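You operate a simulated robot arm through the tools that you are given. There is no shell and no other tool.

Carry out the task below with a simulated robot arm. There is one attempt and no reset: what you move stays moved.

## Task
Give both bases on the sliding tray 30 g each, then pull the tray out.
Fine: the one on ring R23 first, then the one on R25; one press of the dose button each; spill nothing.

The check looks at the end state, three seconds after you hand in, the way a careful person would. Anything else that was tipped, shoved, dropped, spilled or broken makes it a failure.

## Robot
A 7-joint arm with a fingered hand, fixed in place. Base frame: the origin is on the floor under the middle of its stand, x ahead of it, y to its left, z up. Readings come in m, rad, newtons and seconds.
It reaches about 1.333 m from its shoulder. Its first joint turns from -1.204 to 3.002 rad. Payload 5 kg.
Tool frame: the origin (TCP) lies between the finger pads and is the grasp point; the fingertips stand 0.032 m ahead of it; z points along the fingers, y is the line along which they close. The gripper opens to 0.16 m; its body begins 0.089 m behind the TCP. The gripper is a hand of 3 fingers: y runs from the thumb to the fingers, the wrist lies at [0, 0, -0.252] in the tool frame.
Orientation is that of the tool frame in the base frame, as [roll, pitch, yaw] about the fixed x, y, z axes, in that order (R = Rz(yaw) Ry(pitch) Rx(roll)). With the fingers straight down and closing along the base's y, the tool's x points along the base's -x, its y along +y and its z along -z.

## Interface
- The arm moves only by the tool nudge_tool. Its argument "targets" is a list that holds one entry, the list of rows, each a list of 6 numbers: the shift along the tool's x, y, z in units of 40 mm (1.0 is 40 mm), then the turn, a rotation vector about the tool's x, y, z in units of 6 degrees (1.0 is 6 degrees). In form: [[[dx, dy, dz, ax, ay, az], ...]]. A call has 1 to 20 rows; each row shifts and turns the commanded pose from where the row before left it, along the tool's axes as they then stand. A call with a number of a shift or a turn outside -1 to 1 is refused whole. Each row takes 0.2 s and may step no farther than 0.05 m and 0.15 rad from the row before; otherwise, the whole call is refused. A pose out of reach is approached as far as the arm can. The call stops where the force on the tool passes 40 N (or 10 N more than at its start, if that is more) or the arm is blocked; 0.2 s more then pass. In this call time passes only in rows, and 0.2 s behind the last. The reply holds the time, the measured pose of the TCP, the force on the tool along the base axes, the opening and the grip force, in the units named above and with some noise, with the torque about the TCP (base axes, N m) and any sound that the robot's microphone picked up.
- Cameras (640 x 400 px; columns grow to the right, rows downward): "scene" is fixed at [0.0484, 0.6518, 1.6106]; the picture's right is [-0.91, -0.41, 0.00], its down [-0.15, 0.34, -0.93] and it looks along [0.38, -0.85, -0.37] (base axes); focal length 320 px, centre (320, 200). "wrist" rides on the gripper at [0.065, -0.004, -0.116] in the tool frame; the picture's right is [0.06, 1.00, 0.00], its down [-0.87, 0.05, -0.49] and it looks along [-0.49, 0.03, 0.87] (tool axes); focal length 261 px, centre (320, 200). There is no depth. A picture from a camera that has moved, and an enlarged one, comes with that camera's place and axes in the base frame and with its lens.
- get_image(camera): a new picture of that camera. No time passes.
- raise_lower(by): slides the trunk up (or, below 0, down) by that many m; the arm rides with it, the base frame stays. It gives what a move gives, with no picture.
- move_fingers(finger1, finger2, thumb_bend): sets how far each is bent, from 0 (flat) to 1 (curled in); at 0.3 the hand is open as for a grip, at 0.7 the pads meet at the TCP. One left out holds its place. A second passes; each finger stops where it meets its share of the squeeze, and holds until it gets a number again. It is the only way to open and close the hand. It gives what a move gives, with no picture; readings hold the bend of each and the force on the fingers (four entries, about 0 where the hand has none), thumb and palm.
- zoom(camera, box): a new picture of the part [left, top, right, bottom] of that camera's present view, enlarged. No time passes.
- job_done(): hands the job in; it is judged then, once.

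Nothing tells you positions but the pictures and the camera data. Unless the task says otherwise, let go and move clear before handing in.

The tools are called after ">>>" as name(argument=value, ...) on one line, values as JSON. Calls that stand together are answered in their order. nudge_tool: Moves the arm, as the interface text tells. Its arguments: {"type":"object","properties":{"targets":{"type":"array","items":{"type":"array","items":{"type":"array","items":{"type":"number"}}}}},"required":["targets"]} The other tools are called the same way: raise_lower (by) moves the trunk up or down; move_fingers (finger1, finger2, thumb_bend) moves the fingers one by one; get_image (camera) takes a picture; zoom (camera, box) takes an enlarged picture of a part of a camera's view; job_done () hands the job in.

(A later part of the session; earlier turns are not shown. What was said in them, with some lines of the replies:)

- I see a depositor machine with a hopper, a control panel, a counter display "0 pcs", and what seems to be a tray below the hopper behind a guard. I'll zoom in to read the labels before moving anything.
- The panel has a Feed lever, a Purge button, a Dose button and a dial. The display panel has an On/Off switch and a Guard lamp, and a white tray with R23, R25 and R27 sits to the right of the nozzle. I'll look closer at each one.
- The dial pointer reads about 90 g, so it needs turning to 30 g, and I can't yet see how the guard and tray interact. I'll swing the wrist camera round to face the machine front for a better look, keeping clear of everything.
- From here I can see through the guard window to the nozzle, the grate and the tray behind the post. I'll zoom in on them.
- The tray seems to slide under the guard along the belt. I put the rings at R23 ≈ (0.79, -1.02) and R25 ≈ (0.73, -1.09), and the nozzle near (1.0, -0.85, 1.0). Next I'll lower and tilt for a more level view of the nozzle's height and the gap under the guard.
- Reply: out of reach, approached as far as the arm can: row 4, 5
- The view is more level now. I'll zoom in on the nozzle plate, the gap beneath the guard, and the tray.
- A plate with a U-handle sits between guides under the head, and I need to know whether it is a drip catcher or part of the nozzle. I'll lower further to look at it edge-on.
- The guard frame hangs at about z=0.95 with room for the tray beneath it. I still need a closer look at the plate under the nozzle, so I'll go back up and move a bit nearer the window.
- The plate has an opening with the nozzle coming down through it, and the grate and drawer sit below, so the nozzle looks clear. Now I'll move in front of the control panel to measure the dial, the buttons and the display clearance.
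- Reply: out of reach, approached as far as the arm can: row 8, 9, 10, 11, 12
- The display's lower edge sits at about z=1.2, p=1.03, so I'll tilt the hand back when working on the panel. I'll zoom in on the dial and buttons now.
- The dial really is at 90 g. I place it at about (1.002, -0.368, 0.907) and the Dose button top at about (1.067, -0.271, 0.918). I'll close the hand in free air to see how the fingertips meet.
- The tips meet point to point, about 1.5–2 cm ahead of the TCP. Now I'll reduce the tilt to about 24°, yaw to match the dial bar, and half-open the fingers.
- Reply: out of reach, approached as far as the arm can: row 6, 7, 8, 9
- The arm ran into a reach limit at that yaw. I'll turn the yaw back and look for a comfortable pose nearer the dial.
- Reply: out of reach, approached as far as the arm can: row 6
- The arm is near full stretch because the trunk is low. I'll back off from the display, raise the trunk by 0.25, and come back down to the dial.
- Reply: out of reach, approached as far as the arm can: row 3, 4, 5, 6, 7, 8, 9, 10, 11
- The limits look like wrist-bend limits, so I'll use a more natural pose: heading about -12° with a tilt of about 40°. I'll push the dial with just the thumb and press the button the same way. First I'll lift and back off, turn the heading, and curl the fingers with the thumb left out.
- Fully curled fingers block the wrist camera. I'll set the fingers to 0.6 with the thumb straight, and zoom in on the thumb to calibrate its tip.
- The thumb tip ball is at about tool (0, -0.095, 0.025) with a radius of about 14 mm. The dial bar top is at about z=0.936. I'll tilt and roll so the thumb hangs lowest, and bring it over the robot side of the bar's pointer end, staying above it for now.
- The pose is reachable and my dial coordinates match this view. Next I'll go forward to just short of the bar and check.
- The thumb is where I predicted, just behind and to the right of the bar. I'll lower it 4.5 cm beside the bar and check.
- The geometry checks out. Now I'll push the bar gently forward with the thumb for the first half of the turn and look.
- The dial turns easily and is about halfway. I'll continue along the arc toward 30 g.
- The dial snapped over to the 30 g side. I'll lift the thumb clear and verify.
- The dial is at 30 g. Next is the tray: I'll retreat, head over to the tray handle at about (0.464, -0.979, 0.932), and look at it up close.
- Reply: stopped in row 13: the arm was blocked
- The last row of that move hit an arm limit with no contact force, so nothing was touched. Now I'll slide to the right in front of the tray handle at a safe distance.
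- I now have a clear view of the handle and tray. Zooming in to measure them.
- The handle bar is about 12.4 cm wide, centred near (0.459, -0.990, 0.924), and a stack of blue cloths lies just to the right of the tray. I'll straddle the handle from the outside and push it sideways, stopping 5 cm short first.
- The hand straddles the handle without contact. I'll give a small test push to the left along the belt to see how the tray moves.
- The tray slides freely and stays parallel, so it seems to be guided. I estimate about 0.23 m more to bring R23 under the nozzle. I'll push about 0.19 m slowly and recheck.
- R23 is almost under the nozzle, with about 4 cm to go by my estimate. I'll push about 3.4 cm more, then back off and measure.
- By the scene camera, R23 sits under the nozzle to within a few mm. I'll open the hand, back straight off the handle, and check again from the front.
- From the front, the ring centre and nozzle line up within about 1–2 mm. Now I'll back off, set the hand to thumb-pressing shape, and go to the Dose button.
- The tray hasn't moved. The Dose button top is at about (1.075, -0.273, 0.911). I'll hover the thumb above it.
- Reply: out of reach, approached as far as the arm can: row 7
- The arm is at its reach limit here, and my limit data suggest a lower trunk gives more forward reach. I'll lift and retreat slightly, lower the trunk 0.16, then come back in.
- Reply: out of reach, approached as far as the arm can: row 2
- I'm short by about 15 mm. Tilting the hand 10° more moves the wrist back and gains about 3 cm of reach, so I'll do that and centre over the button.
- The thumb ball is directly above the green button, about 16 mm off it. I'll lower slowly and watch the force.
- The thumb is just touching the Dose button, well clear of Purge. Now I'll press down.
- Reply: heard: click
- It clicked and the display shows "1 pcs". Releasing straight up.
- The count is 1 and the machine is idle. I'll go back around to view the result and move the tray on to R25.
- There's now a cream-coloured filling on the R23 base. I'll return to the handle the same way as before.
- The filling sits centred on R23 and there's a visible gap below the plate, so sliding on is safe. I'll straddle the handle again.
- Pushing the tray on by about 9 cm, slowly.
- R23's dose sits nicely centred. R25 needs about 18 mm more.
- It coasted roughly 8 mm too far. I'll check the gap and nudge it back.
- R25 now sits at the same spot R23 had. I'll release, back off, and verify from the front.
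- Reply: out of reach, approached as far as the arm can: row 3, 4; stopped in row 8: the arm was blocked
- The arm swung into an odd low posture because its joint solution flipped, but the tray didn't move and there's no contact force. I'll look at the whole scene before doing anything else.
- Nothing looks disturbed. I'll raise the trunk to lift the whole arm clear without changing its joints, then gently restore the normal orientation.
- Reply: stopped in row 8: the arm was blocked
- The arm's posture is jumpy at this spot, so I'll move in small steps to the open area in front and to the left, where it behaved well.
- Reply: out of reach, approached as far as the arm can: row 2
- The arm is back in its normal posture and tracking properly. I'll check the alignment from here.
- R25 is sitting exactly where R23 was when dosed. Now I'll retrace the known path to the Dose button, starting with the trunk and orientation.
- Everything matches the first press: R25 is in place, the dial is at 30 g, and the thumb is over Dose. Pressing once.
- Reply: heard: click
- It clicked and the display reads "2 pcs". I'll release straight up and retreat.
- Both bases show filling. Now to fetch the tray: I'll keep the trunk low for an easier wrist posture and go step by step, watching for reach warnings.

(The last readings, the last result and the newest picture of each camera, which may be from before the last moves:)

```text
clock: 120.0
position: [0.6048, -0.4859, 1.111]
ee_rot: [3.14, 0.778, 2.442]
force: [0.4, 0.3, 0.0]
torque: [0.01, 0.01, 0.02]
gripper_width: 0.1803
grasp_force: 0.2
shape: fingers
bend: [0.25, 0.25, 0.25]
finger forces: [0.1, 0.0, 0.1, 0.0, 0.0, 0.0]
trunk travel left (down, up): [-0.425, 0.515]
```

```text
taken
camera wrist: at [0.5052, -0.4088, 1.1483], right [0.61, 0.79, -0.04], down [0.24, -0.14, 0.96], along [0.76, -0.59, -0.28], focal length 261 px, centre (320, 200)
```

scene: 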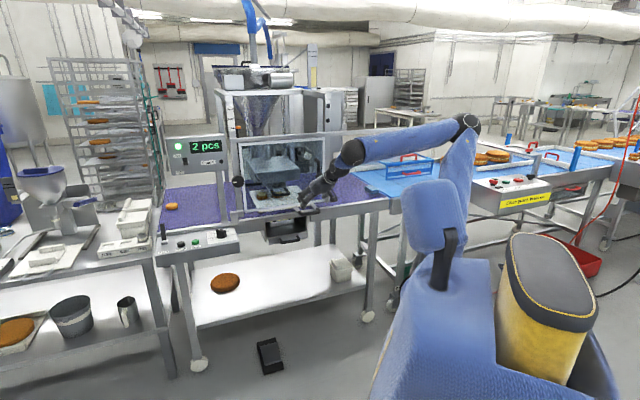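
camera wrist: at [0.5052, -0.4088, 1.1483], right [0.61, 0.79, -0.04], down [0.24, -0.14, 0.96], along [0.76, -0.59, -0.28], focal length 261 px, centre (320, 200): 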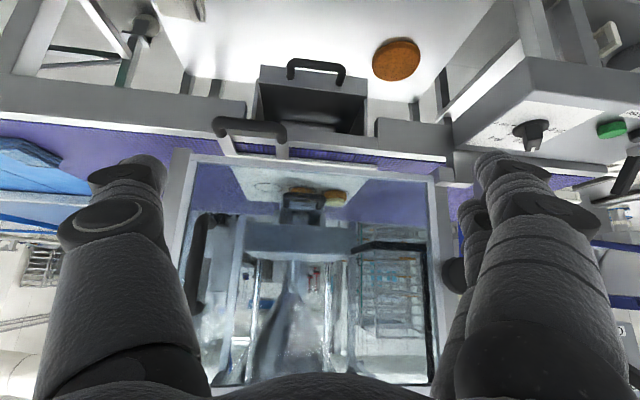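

>>> nudge_tool(targets=[[[-0.161, -0.59, 0.675, 0, 0, 0], [-0.161, -0.59, 0.675, 0, 0, 0]]])

>>> nudge_tool(targets=[[[-0.161, -0.59, 0.675, 0, 0, 0]]])

>>> nudge_tool(targets=[[[-0.161, -0.59, 0.675, 0, 0, 0], [-0.161, -0.59, 0.675, 0, 0, 0]]])

>>> get_image(camera="wrist")

>>> get_image(camera="scene")

```text
clock: 120.6
position: [0.6107, -0.5549, 1.0809]
ee_rot: [3.137, 0.778, 2.442]
force: [0.2, 0.1, -0.2]
torque: [0.02, -0.01, 0.0]
gripper_width: 0.1805
grasp_force: 0.1
shape: fingers
bend: [0.25, 0.25, 0.25]
finger forces: [0.0, 0.0, 0.1, 0.0, 0.0, 0.0]
trunk travel left (down, up): [-0.425, 0.515]
```

```text
clock: 121.0
position: [0.6131, -0.5895, 1.0637]
ee_rot: [3.138, 0.775, 2.44]
force: [0.1, -0.7, 0.0]
torque: [-0.01, -0.04, -0.01]
gripper_width: 0.1803
grasp_force: 0.1
shape: fingers
bend: [0.25, 0.25, 0.25]
finger forces: [0.0, 0.0, 0.0, 0.0, 0.0, 0.1]
trunk travel left (down, up): [-0.425, 0.515]
```

```text
clock: 121.6
position: [0.6212, -0.6518, 1.0381]
ee_rot: [3.139, 0.78, 2.441]
force: [-0.5, -0.2, 0.0]
torque: [-0.02, 0.0, 0.05]
gripper_width: 0.1803
grasp_force: 0.1
shape: fingers
bend: [0.25, 0.25, 0.25]
finger forces: [0.0, 0.1, 0.1, 0.1, 0.0, 0.0]
trunk travel left (down, up): [-0.425, 0.515]
```

```text
taken
camera wrist: at [0.5215, -0.5737, 1.0749], right [0.61, 0.79, -0.04], down [0.24, -0.14, 0.96], along [0.76, -0.59, -0.27], focal length 261 px, centre (320, 200)
```

wrist: 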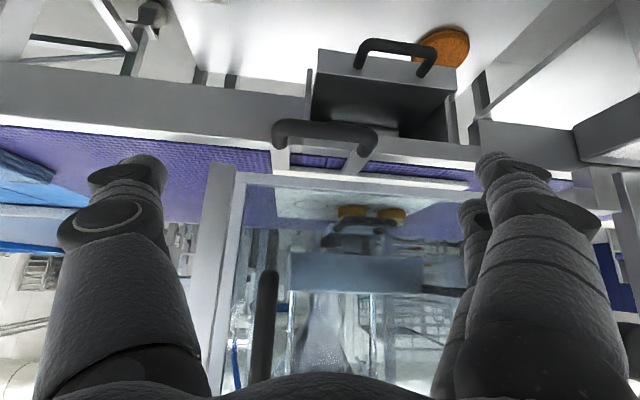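

```text
taken
```

scene: 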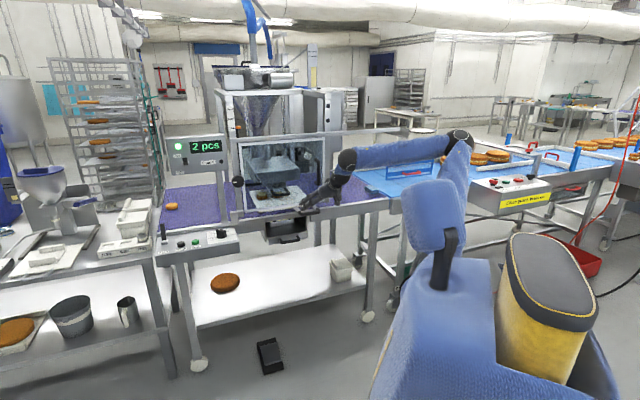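

No warnings this time. Going forward onto the handle.

>>> nudge_tool(targets=[[[0, 0, 0.8, 0, 0, 0], [0, 0, 0.8, 0, 0, 0]]])

>>> nudge_tool(targets=[[[0.03, 0, 0.8, 0, 0, 0], [0.03, 0, 0.8, 0, 0, 0]]])

>>> get_image(camera="wrist")

>>> zoom(camera="scene", box=[250, 160, 362, 230])

```text
clock: 122.2
position: [0.6551, -0.6829, 0.9913]
ee_rot: [3.14, 0.778, 2.442]
force: [0.4, 0.4, 0.1]
torque: [-0.04, -0.01, 0.01]
gripper_width: 0.1806
grasp_force: 0.0
shape: fingers
bend: [0.25, 0.25, 0.25]
finger forces: [0.0, 0.0, 0.0, 0.1, 0.0, 0.0]
trunk travel left (down, up): [-0.425, 0.515]
```

```text
clock: 122.8
position: [0.6863, -0.7117, 0.9445]
ee_rot: [3.142, 0.779, 2.44]
force: [0.1, -0.3, 0.1]
torque: [0.04, 0.0, -0.03]
gripper_width: 0.1807
grasp_force: 0.0
shape: fingers
bend: [0.25, 0.25, 0.25]
finger forces: [0.0, 0.0, 0.0, 0.0, 0.1, 0.0]
trunk travel left (down, up): [-0.425, 0.515]
```

```text
taken
camera wrist: at [0.587, -0.6329, 0.9811], right [0.61, 0.79, -0.04], down [0.24, -0.14, 0.96], along [0.76, -0.59, -0.28], focal length 261 px, centre (320, 200)
```

wrist: 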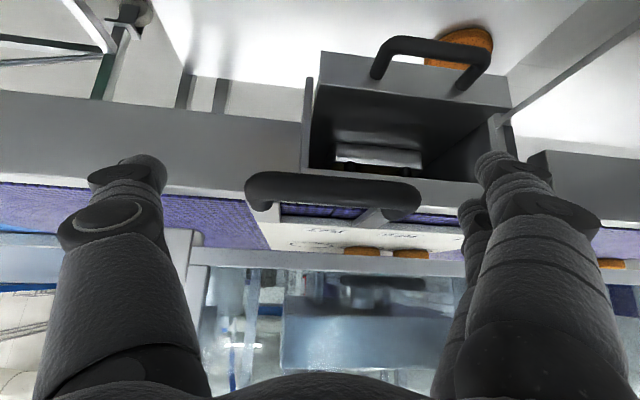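

```text
5.71 times, centred on (306, 195) of scene
camera zoom: at [0.0484, 0.6518, 1.6106], right [-0.91, -0.41, 0.0], down [-0.15, 0.34, -0.93], along [0.38, -0.85, -0.37], focal length 1828 px, centre (400, 229)
```

zoom: 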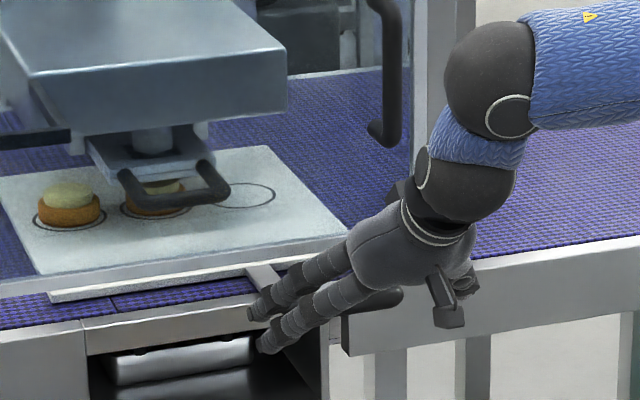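

>>> nudge_tool(targets=[[[-0.005, 0.16, 0.005, 0, 0, 0]]])

>>> move_fingers(finger1=0.4, finger2=0.4, thumb_bend=0.4)

>>> get_image(camera="wrist")

>>> zoom(camera="scene", box=[248, 165, 328, 215])

```text
clock: 123.2
position: [0.691, -0.7051, 0.946]
ee_rot: [3.141, 0.778, 2.442]
force: [0.0, 0.0, -0.1]
torque: [0.04, 0.0, 0.0]
gripper_width: 0.1805
grasp_force: 0.1
shape: fingers
bend: [0.25, 0.25, 0.25]
finger forces: [0.1, 0.0, 0.0, 0.0, 0.0, 0.0]
trunk travel left (down, up): [-0.425, 0.515]
```

```text
clock: 124.2
position: [0.6921, -0.7064, 0.9449]
ee_rot: [3.139, 0.778, 2.442]
force: [-0.5, -0.3, -0.1]
torque: [-0.03, 0.01, 0.0]
gripper_width: 0.129
grasp_force: 0.1
shape: fingers
bend: [0.4, 0.4, 0.4]
finger forces: [0.0, 0.0, 0.0, 0.1, 0.0, 0.0]
trunk travel left (down, up): [-0.425, 0.515]
```

```text
taken
camera wrist: at [0.5921, -0.6273, 0.9823], right [0.61, 0.79, -0.04], down [0.24, -0.14, 0.96], along [0.76, -0.59, -0.28], focal length 261 px, centre (320, 200)
```

wrist: 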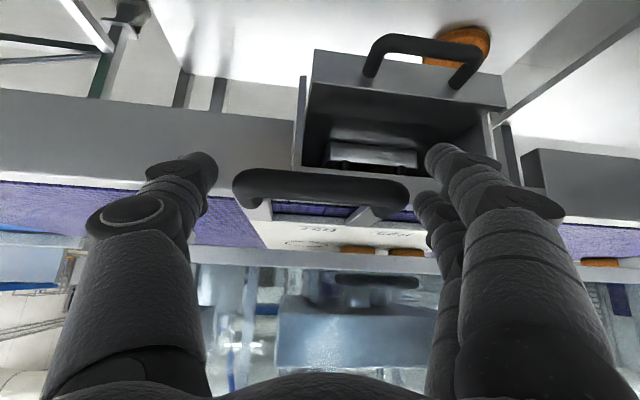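

```text
8.00 times, centred on (288, 190) of scene
camera zoom: at [0.0484, 0.6518, 1.6106], right [-0.91, -0.41, 0.0], down [-0.15, 0.34, -0.93], along [0.38, -0.85, -0.37], focal length 2559 px, centre (576, 280)
```

zoom: 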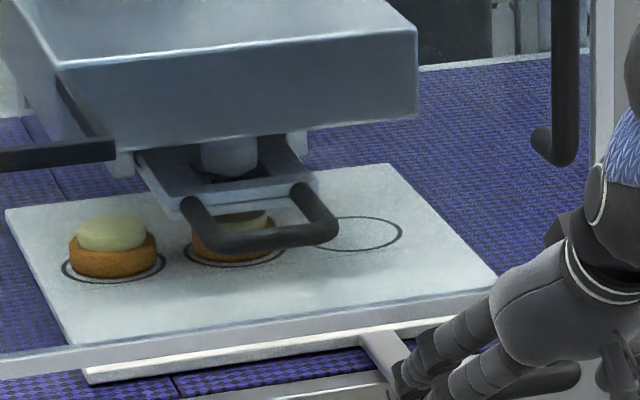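

The handle is straddled and the tray is undisturbed. Pulling it out slowly to the right in short stretches, watching for warnings.

>>> nudge_tool(targets=[[[0.006, -0.2, -0.005, 0, 0, 0], [0.0085, -0.31, -0.0083, 0, 0, 0], [0.01, -0.365, -0.0098, 0, 0, 0], [0.01, -0.365, -0.0098, 0, 0, 0]]])

>>> zoom(camera="scene", box=[248, 165, 360, 235])

>>> get_image(camera="wrist")

```text
clock: 125.2
position: [0.6577, -0.7419, 0.9449]
ee_rot: [3.14, 0.778, 2.443]
force: [0.2, -0.4, -0.4]
torque: [0.02, -0.03, -0.02]
gripper_width: 0.1292
grasp_force: 0.0
shape: fingers
bend: [0.4, 0.4, 0.4]
finger forces: [0.0, 0.0, 0.0, 0.0, 0.1, 0.0]
trunk travel left (down, up): [-0.425, 0.515]
```

```text
5.71 times, centred on (304, 200) of scene
camera zoom: at [0.0484, 0.6518, 1.6106], right [-0.91, -0.41, 0.0], down [-0.15, 0.34, -0.93], along [0.38, -0.85, -0.37], focal length 1828 px, centre (411, 200)
```

zoom: 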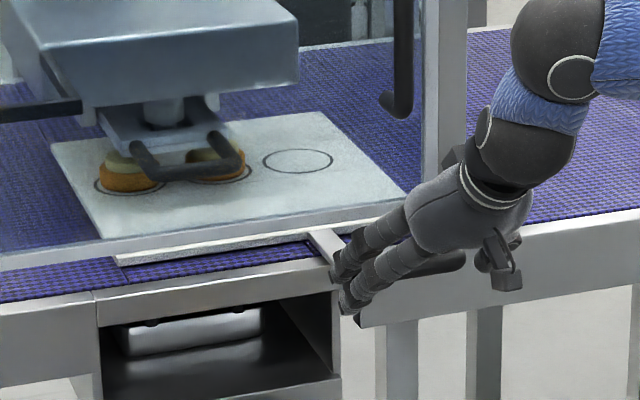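

```text
taken
camera wrist: at [0.5582, -0.6642, 0.9814], right [0.61, 0.79, -0.04], down [0.24, -0.14, 0.96], along [0.76, -0.59, -0.28], focal length 261 px, centre (320, 200)
```

wrist: 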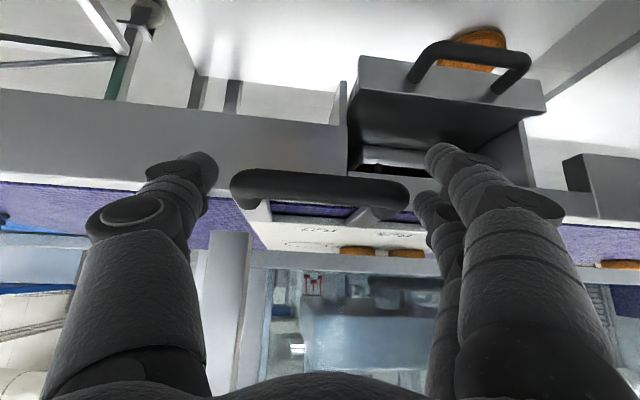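

It's moving smoothly and both doses are intact. Continuing.

>>> nudge_tool(targets=[[[0.01, -0.365, -0.0098, 0, 0, 0], [0.01, -0.365, -0.0098, 0, 0, 0], [0.01, -0.365, -0.0098, 0, 0, 0], [0.01, -0.365, -0.0098, 0, 0, 0], [0.01, -0.365, -0.0098, 0, 0, 0], [0.01, -0.365, -0.0098, 0, 0, 0]]])

>>> get_image(camera="wrist")

>>> get_image(camera="scene")

```text
clock: 126.6
position: [0.599, -0.8085, 0.9465]
ee_rot: [3.14, 0.778, 2.442]
force: [-0.5, -0.6, -0.1]
torque: [0.0, 0.01, 0.01]
gripper_width: 0.1287
grasp_force: 0.1
shape: fingers
bend: [0.4, 0.4, 0.4]
finger forces: [0.0, 0.3, 0.0, 0.1, 0.0, 0.0]
trunk travel left (down, up): [-0.425, 0.515]
```

```text
taken
camera wrist: at [0.498, -0.7293, 0.9833], right [0.61, 0.79, -0.04], down [0.24, -0.13, 0.96], along [0.76, -0.59, -0.28], focal length 261 px, centre (320, 200)
```

wrist: 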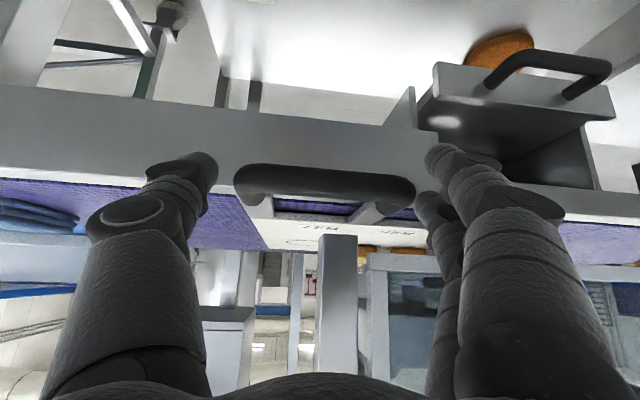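

```text
taken
```

scene: 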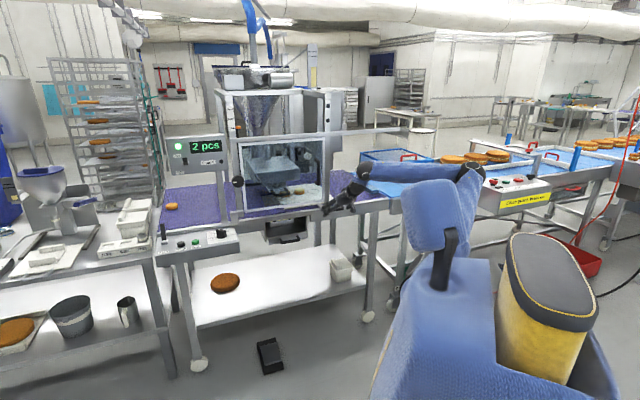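

>>> nudge_tool(targets=[[[0.01, -0.365, -0.0098, 0, 0, 0], [0.01, -0.365, -0.0098, 0, 0, 0], [0.01, -0.365, -0.0098, 0, 0, 0], [0.01, -0.365, -0.0098, 0, 0, 0], [0.01, -0.365, -0.0098, 0, 0, 0], [0.01, -0.365, -0.0098, 0, 0, 0]]])

>>> get_image(camera="wrist")

>>> zoom(camera="scene", box=[270, 160, 398, 240])

```text
clock: 128.0
position: [0.5418, -0.8731, 0.9458]
ee_rot: [3.141, 0.779, 2.441]
force: [0.5, 0.4, 0.8]
torque: [-0.04, 0.0, 0.02]
gripper_width: 0.1288
grasp_force: 0.1
shape: fingers
bend: [0.4, 0.4, 0.4]
finger forces: [0.0, 0.0, 0.0, 0.0, 0.0, 0.0]
trunk travel left (down, up): [-0.425, 0.515]
```

```text
taken
camera wrist: at [0.4414, -0.7951, 0.983], right [0.61, 0.79, -0.04], down [0.24, -0.14, 0.96], along [0.76, -0.59, -0.28], focal length 261 px, centre (320, 200)
```

wrist: 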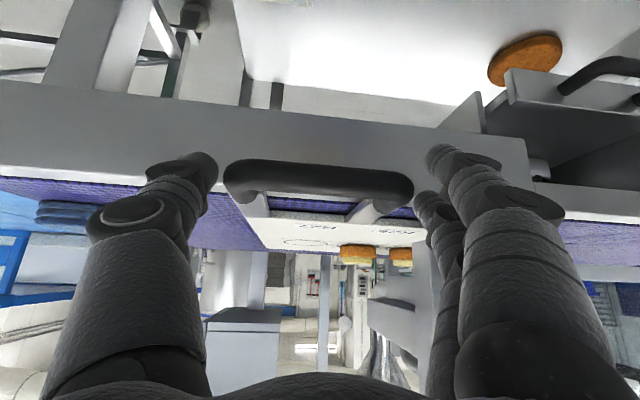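

```text
5.00 times, centred on (334, 200) of scene
camera zoom: at [0.0484, 0.6518, 1.6106], right [-0.91, -0.41, 0.0], down [-0.15, 0.34, -0.93], along [0.38, -0.85, -0.37], focal length 1600 px, centre (250, 200)
```

zoom: 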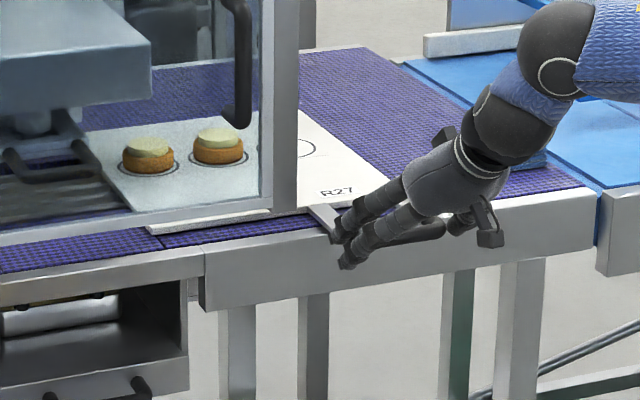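

Both fillings look good. Continuing toward the original out position.

>>> nudge_tool(targets=[[[0.01, -0.365, -0.0098, 0, 0, 0], [0.01, -0.365, -0.0098, 0, 0, 0], [0.01, -0.365, -0.0098, 0, 0, 0], [0.01, -0.365, -0.0098, 0, 0, 0], [0.01, -0.365, -0.0098, 0, 0, 0]]])

>>> get_image(camera="wrist")

>>> zoom(camera="scene", box=[310, 165, 422, 235])

```text
clock: 129.2
position: [0.4907, -0.9267, 0.9446]
ee_rot: [3.139, 0.778, 2.442]
force: [0.0, -0.3, -0.9]
torque: [0.0, -0.01, 0.0]
gripper_width: 0.1287
grasp_force: 0.0
shape: fingers
bend: [0.4, 0.4, 0.4]
finger forces: [0.0, 0.0, 0.1, 0.0, 0.1, 0.0]
trunk travel left (down, up): [-0.425, 0.515]
```

```text
taken
camera wrist: at [0.3911, -0.848, 0.9815], right [0.61, 0.79, -0.04], down [0.24, -0.14, 0.96], along [0.76, -0.59, -0.28], focal length 261 px, centre (320, 200)
```

wrist: 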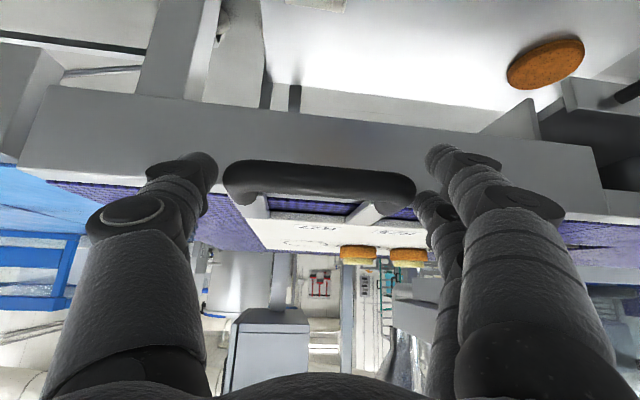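

```text
5.71 times, centred on (366, 200) of scene
camera zoom: at [0.0484, 0.6518, 1.6106], right [-0.91, -0.41, 0.0], down [-0.15, 0.34, -0.93], along [0.38, -0.85, -0.37], focal length 1828 px, centre (57, 200)
```

zoom: 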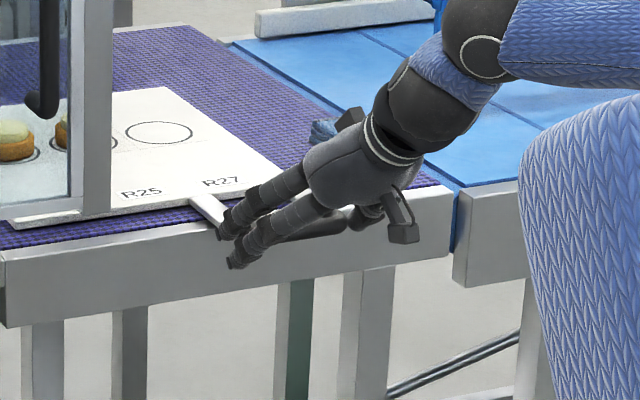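

>>> nudge_tool(targets=[[[0.01, -0.365, -0.0098, 0, 0, 0], [0.01, -0.365, -0.0098, 0, 0, 0], [0.0085, -0.31, -0.0083, 0, 0, 0], [0.004, -0.15, -0.004, 0, 0, 0]]])

>>> zoom(camera="scene", box=[310, 165, 422, 235])

>>> zoom(camera="wrist", box=[120, 130, 440, 330])

```text
clock: 130.2
position: [0.4583, -0.961, 0.9464]
ee_rot: [3.139, 0.777, 2.442]
force: [-0.5, 0.4, -0.3]
torque: [0.04, 0.02, -0.03]
gripper_width: 0.1286
grasp_force: 0.1
shape: fingers
bend: [0.4, 0.4, 0.4]
finger forces: [0.1, 0.1, 0.0, 0.0, 0.1, 0.0]
trunk travel left (down, up): [-0.425, 0.515]
```

```text
5.71 times, centred on (366, 200) of scene
camera zoom: at [0.0484, 0.6518, 1.6106], right [-0.91, -0.41, 0.0], down [-0.15, 0.34, -0.93], along [0.38, -0.85, -0.37], focal length 1828 px, centre (57, 200)
```

zoom: 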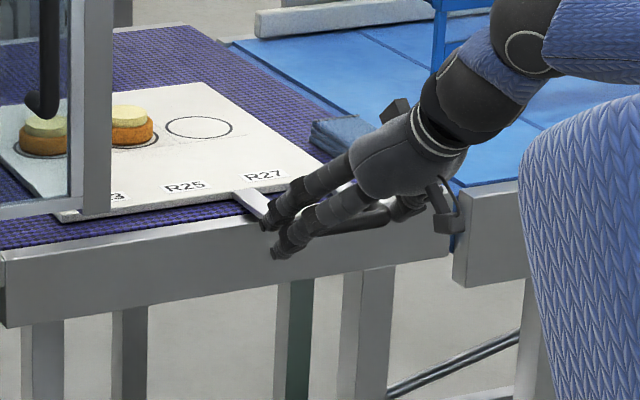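

```text
2.00 times, centred on (280, 230) of wrist
camera zoom: at [0.3588, -0.883, 0.9832], right [0.61, 0.79, -0.04], down [0.24, -0.14, 0.96], along [0.76, -0.59, -0.28], focal length 521 px, centre (400, 140)
```

zoom: 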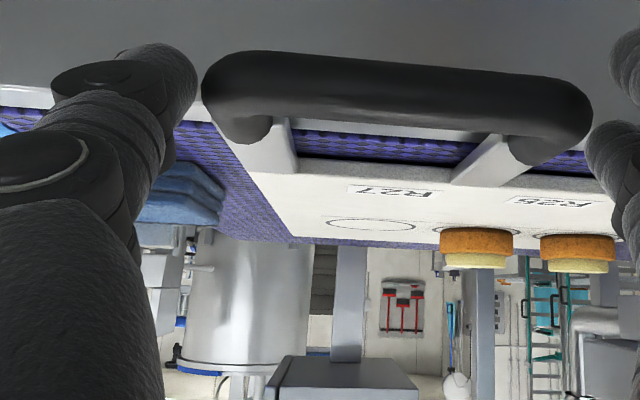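

About 2 cm remain to the original position. I'll do that gently, staying clear of the cloths.

>>> nudge_tool(targets=[[[0.007, -0.25, -0.0067, 0, 0, 0], [0.005, -0.17, -0.0046, 0, 0, 0]]])

>>> zoom(camera="scene", box=[310, 165, 422, 235])

>>> zoom(camera="wrist", box=[120, 130, 440, 330])

```text
clock: 130.8
position: [0.4478, -0.9728, 0.9467]
ee_rot: [3.141, 0.778, 2.442]
force: [0.2, -1.1, -0.1]
torque: [0.01, 0.0, 0.0]
gripper_width: 0.129
grasp_force: 0.2
shape: fingers
bend: [0.4, 0.39, 0.4]
finger forces: [0.0, 0.3, 0.1, 0.0, 0.0, 0.0]
trunk travel left (down, up): [-0.425, 0.515]
```

```text
5.71 times, centred on (366, 200) of scene
camera zoom: at [0.0484, 0.6518, 1.6106], right [-0.91, -0.41, 0.0], down [-0.15, 0.34, -0.93], along [0.38, -0.85, -0.37], focal length 1828 px, centre (57, 200)
```

zoom: 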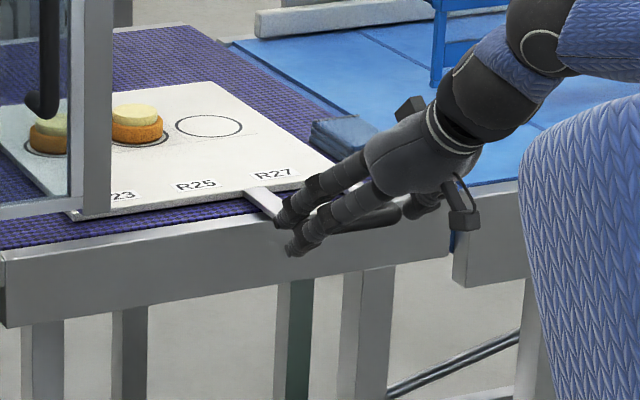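

```text
2.00 times, centred on (280, 230) of wrist
camera zoom: at [0.3475, -0.8947, 0.9834], right [0.61, 0.79, -0.04], down [0.24, -0.14, 0.96], along [0.76, -0.59, -0.28], focal length 521 px, centre (400, 140)
```

zoom: 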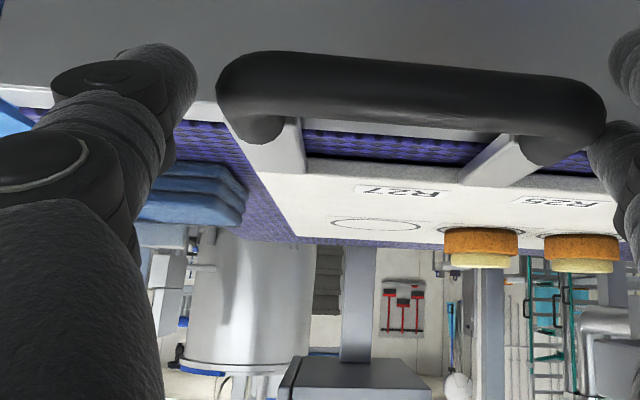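

>>> nudge_tool(targets=[[[0.0045, -0.17, -0.0045, 0, 0, 0]]])

>>> zoom(camera="scene", box=[310, 165, 422, 235])

```text
clock: 131.2
position: [0.4425, -0.9774, 0.9462]
ee_rot: [3.14, 0.779, 2.442]
force: [-0.3, -0.6, -0.7]
torque: [0.0, -0.01, 0.01]
gripper_width: 0.1286
grasp_force: 0.0
shape: fingers
bend: [0.4, 0.4, 0.4]
finger forces: [0.0, 0.1, 0.1, 0.0, 0.1, 0.1]
trunk travel left (down, up): [-0.425, 0.515]
```

```text
5.71 times, centred on (366, 200) of scene
camera zoom: at [0.0484, 0.6518, 1.6106], right [-0.91, -0.41, 0.0], down [-0.15, 0.34, -0.93], along [0.38, -0.85, -0.37], focal length 1828 px, centre (57, 200)
```

zoom: 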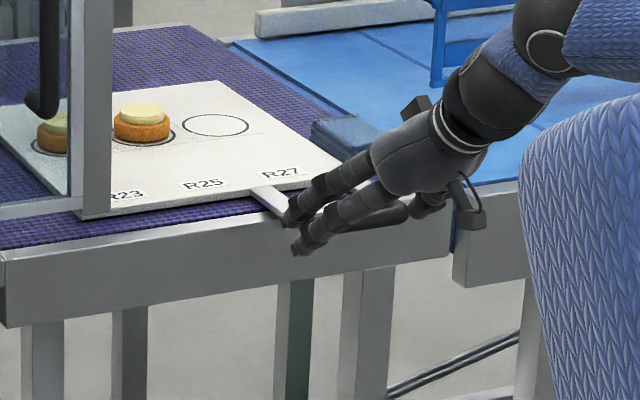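

The tray is back at its original out position and the cloths are untouched. I'll open the hand and back off carefully.

>>> move_fingers(finger1=0.25, finger2=0.25, thumb_bend=0.25)

>>> nudge_tool(targets=[[[0, 0, -0.5, 0, 0, 0], [0, 0, -0.6, 0, 0, 0]]])

>>> nudge_tool(targets=[[[0, 0, -0.7, 0, 0, 0]]])

>>> get_image(camera="wrist")

>>> get_image(camera="scene")

```text
clock: 132.2
position: [0.4426, -0.9784, 0.946]
ee_rot: [3.138, 0.778, 2.443]
force: [-0.2, -0.3, -0.7]
torque: [0.01, 0.02, 0.03]
gripper_width: 0.1805
grasp_force: 0.1
shape: fingers
bend: [0.25, 0.25, 0.25]
finger forces: [0.0, 0.0, 0.0, 0.0, 0.0, 0.0]
trunk travel left (down, up): [-0.425, 0.515]
```

```text
clock: 132.8
position: [0.417, -0.9566, 0.9766]
ee_rot: [3.139, 0.779, 2.442]
force: [0.0, 0.0, -0.5]
torque: [0.02, 0.0, 0.0]
gripper_width: 0.1801
grasp_force: 0.0
shape: fingers
bend: [0.25, 0.25, 0.25]
finger forces: [0.1, 0.1, 0.0, 0.0, 0.1, 0.0]
trunk travel left (down, up): [-0.425, 0.515]
```

```text
clock: 133.2
position: [0.4007, -0.9432, 0.9988]
ee_rot: [3.14, 0.779, 2.441]
force: [0.1, -0.3, -0.4]
torque: [0.0, -0.02, -0.05]
gripper_width: 0.1807
grasp_force: 0.0
shape: fingers
bend: [0.25, 0.25, 0.25]
finger forces: [0.0, 0.0, 0.0, 0.0, 0.0, 0.1]
trunk travel left (down, up): [-0.425, 0.515]
```

```text
taken
camera wrist: at [0.302, -0.8646, 1.0357], right [0.61, 0.79, -0.04], down [0.24, -0.13, 0.96], along [0.76, -0.59, -0.27], focal length 261 px, centre (320, 200)
```

wrist: 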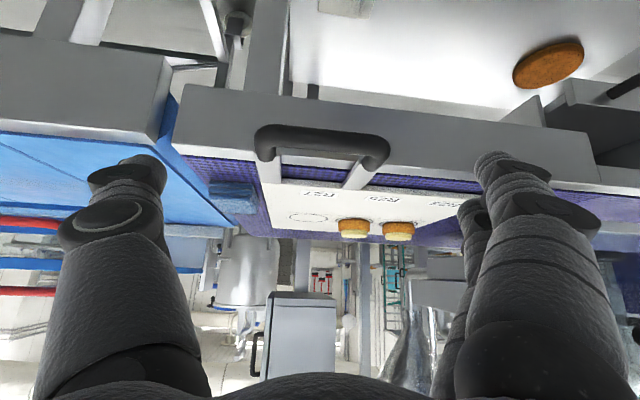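

```text
taken
```

scene: 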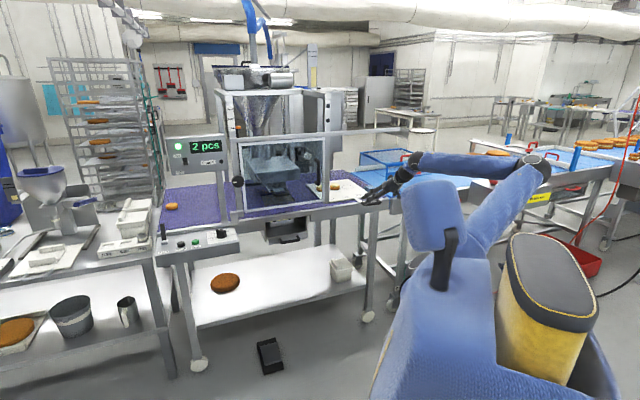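

>>> nudge_tool(targets=[[[0, 0, -0.7, 0, 0, 0], [0, 0, -0.7, 0, 0, 0]]])

>>> zoom(camera="scene", box=[290, 155, 402, 225])

>>> zoom(camera="wrist", box=[200, 100, 440, 250])

>>> zoom(camera="scene", box=[150, 120, 310, 220])

>>> zoom(camera="scene", box=[140, 190, 300, 290])

```text
clock: 133.8
position: [0.373, -0.9191, 1.0365]
ee_rot: [3.139, 0.778, 2.443]
force: [-0.2, 0.4, -0.7]
torque: [0.02, 0.0, -0.02]
gripper_width: 0.1805
grasp_force: 0.0
shape: fingers
bend: [0.25, 0.25, 0.25]
finger forces: [0.1, 0.1, 0.0, 0.0, 0.0, 0.1]
trunk travel left (down, up): [-0.425, 0.515]
```

```text
5.71 times, centred on (346, 190) of scene
camera zoom: at [0.0484, 0.6518, 1.6106], right [-0.91, -0.41, 0.0], down [-0.15, 0.34, -0.93], along [0.38, -0.85, -0.37], focal length 1828 px, centre (171, 257)
```

zoom: 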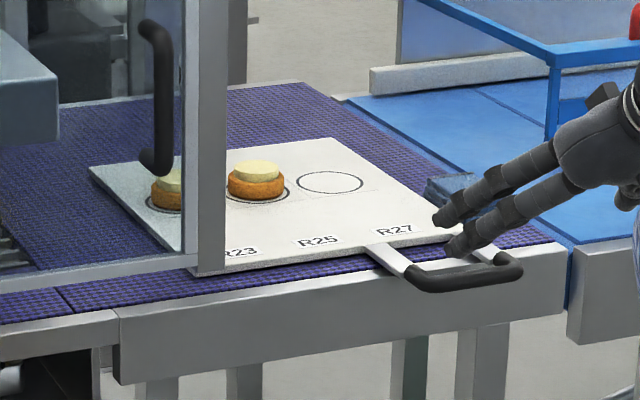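

```text
2.67 times, centred on (320, 175) of wrist
camera zoom: at [0.2732, -0.8416, 1.074], right [0.61, 0.79, -0.04], down [0.24, -0.14, 0.96], along [0.76, -0.59, -0.27], focal length 695 px, centre (320, 267)
```

zoom: 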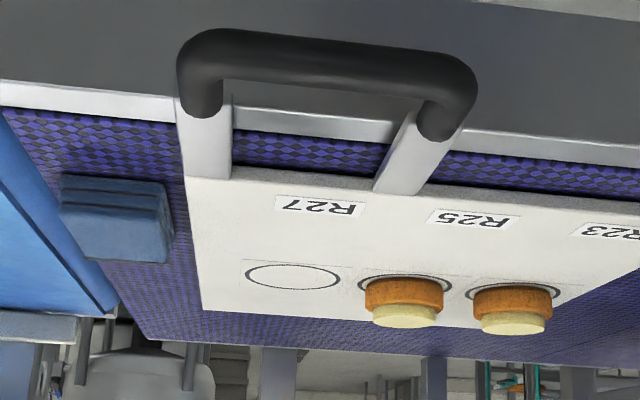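

```text
4.00 times, centred on (230, 170) of scene
camera zoom: at [0.0484, 0.6518, 1.6106], right [-0.91, -0.41, 0.0], down [-0.15, 0.34, -0.93], along [0.38, -0.85, -0.37], focal length 1280 px, centre (680, 320)
```

zoom: 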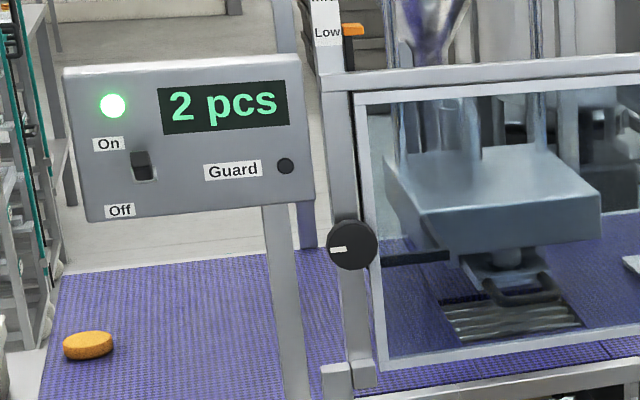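

```text
4.00 times, centred on (220, 240) of scene
camera zoom: at [0.0484, 0.6518, 1.6106], right [-0.91, -0.41, 0.0], down [-0.15, 0.34, -0.93], along [0.38, -0.85, -0.37], focal length 1280 px, centre (720, 40)
```

zoom: 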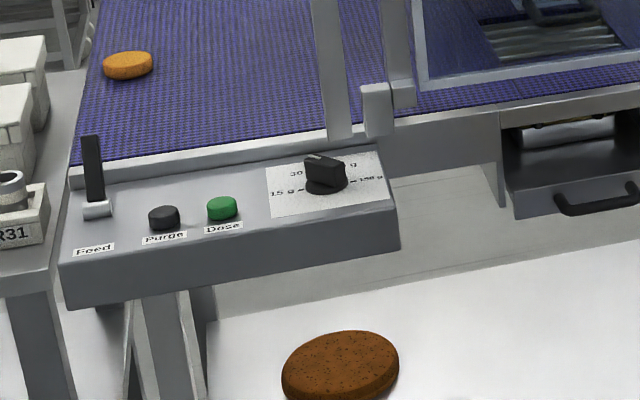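

Both bases carry equal fillings and the display reads 2 pcs. There are no spills, the tray is back out where it started, and the hand is clear, so I'm handing in.

>>> job_done()

```text
The job is handed in.
```

Both bases have been dosed and the tray is pulled out. R23 went first, then R25, with one press of the dose button each. The counter reads 2 pcs.

- **Dose size:** the dial was set to 90 g when I started, so I turned it to 30 g before dosing. I could not weigh the doses; the two fillings look the same size and sit centred on the bases.
- **Tray:** it is back at its original position, level with where it began to within about a millimetre. I went no further because a stack of cloths sits about 1 cm beyond it; the cloths were not touched.
- **Spills and contact:** I saw no spill on the belt, tray or grate. After I lined up R25, the arm swung unexpectedly into a low posture in front of the machine. It recorded no contact force, nothing I could see moved, and the tray stayed where it was.
- **Left as is:** the dial stays at 30 g, and the hand is open and clear of the handle.
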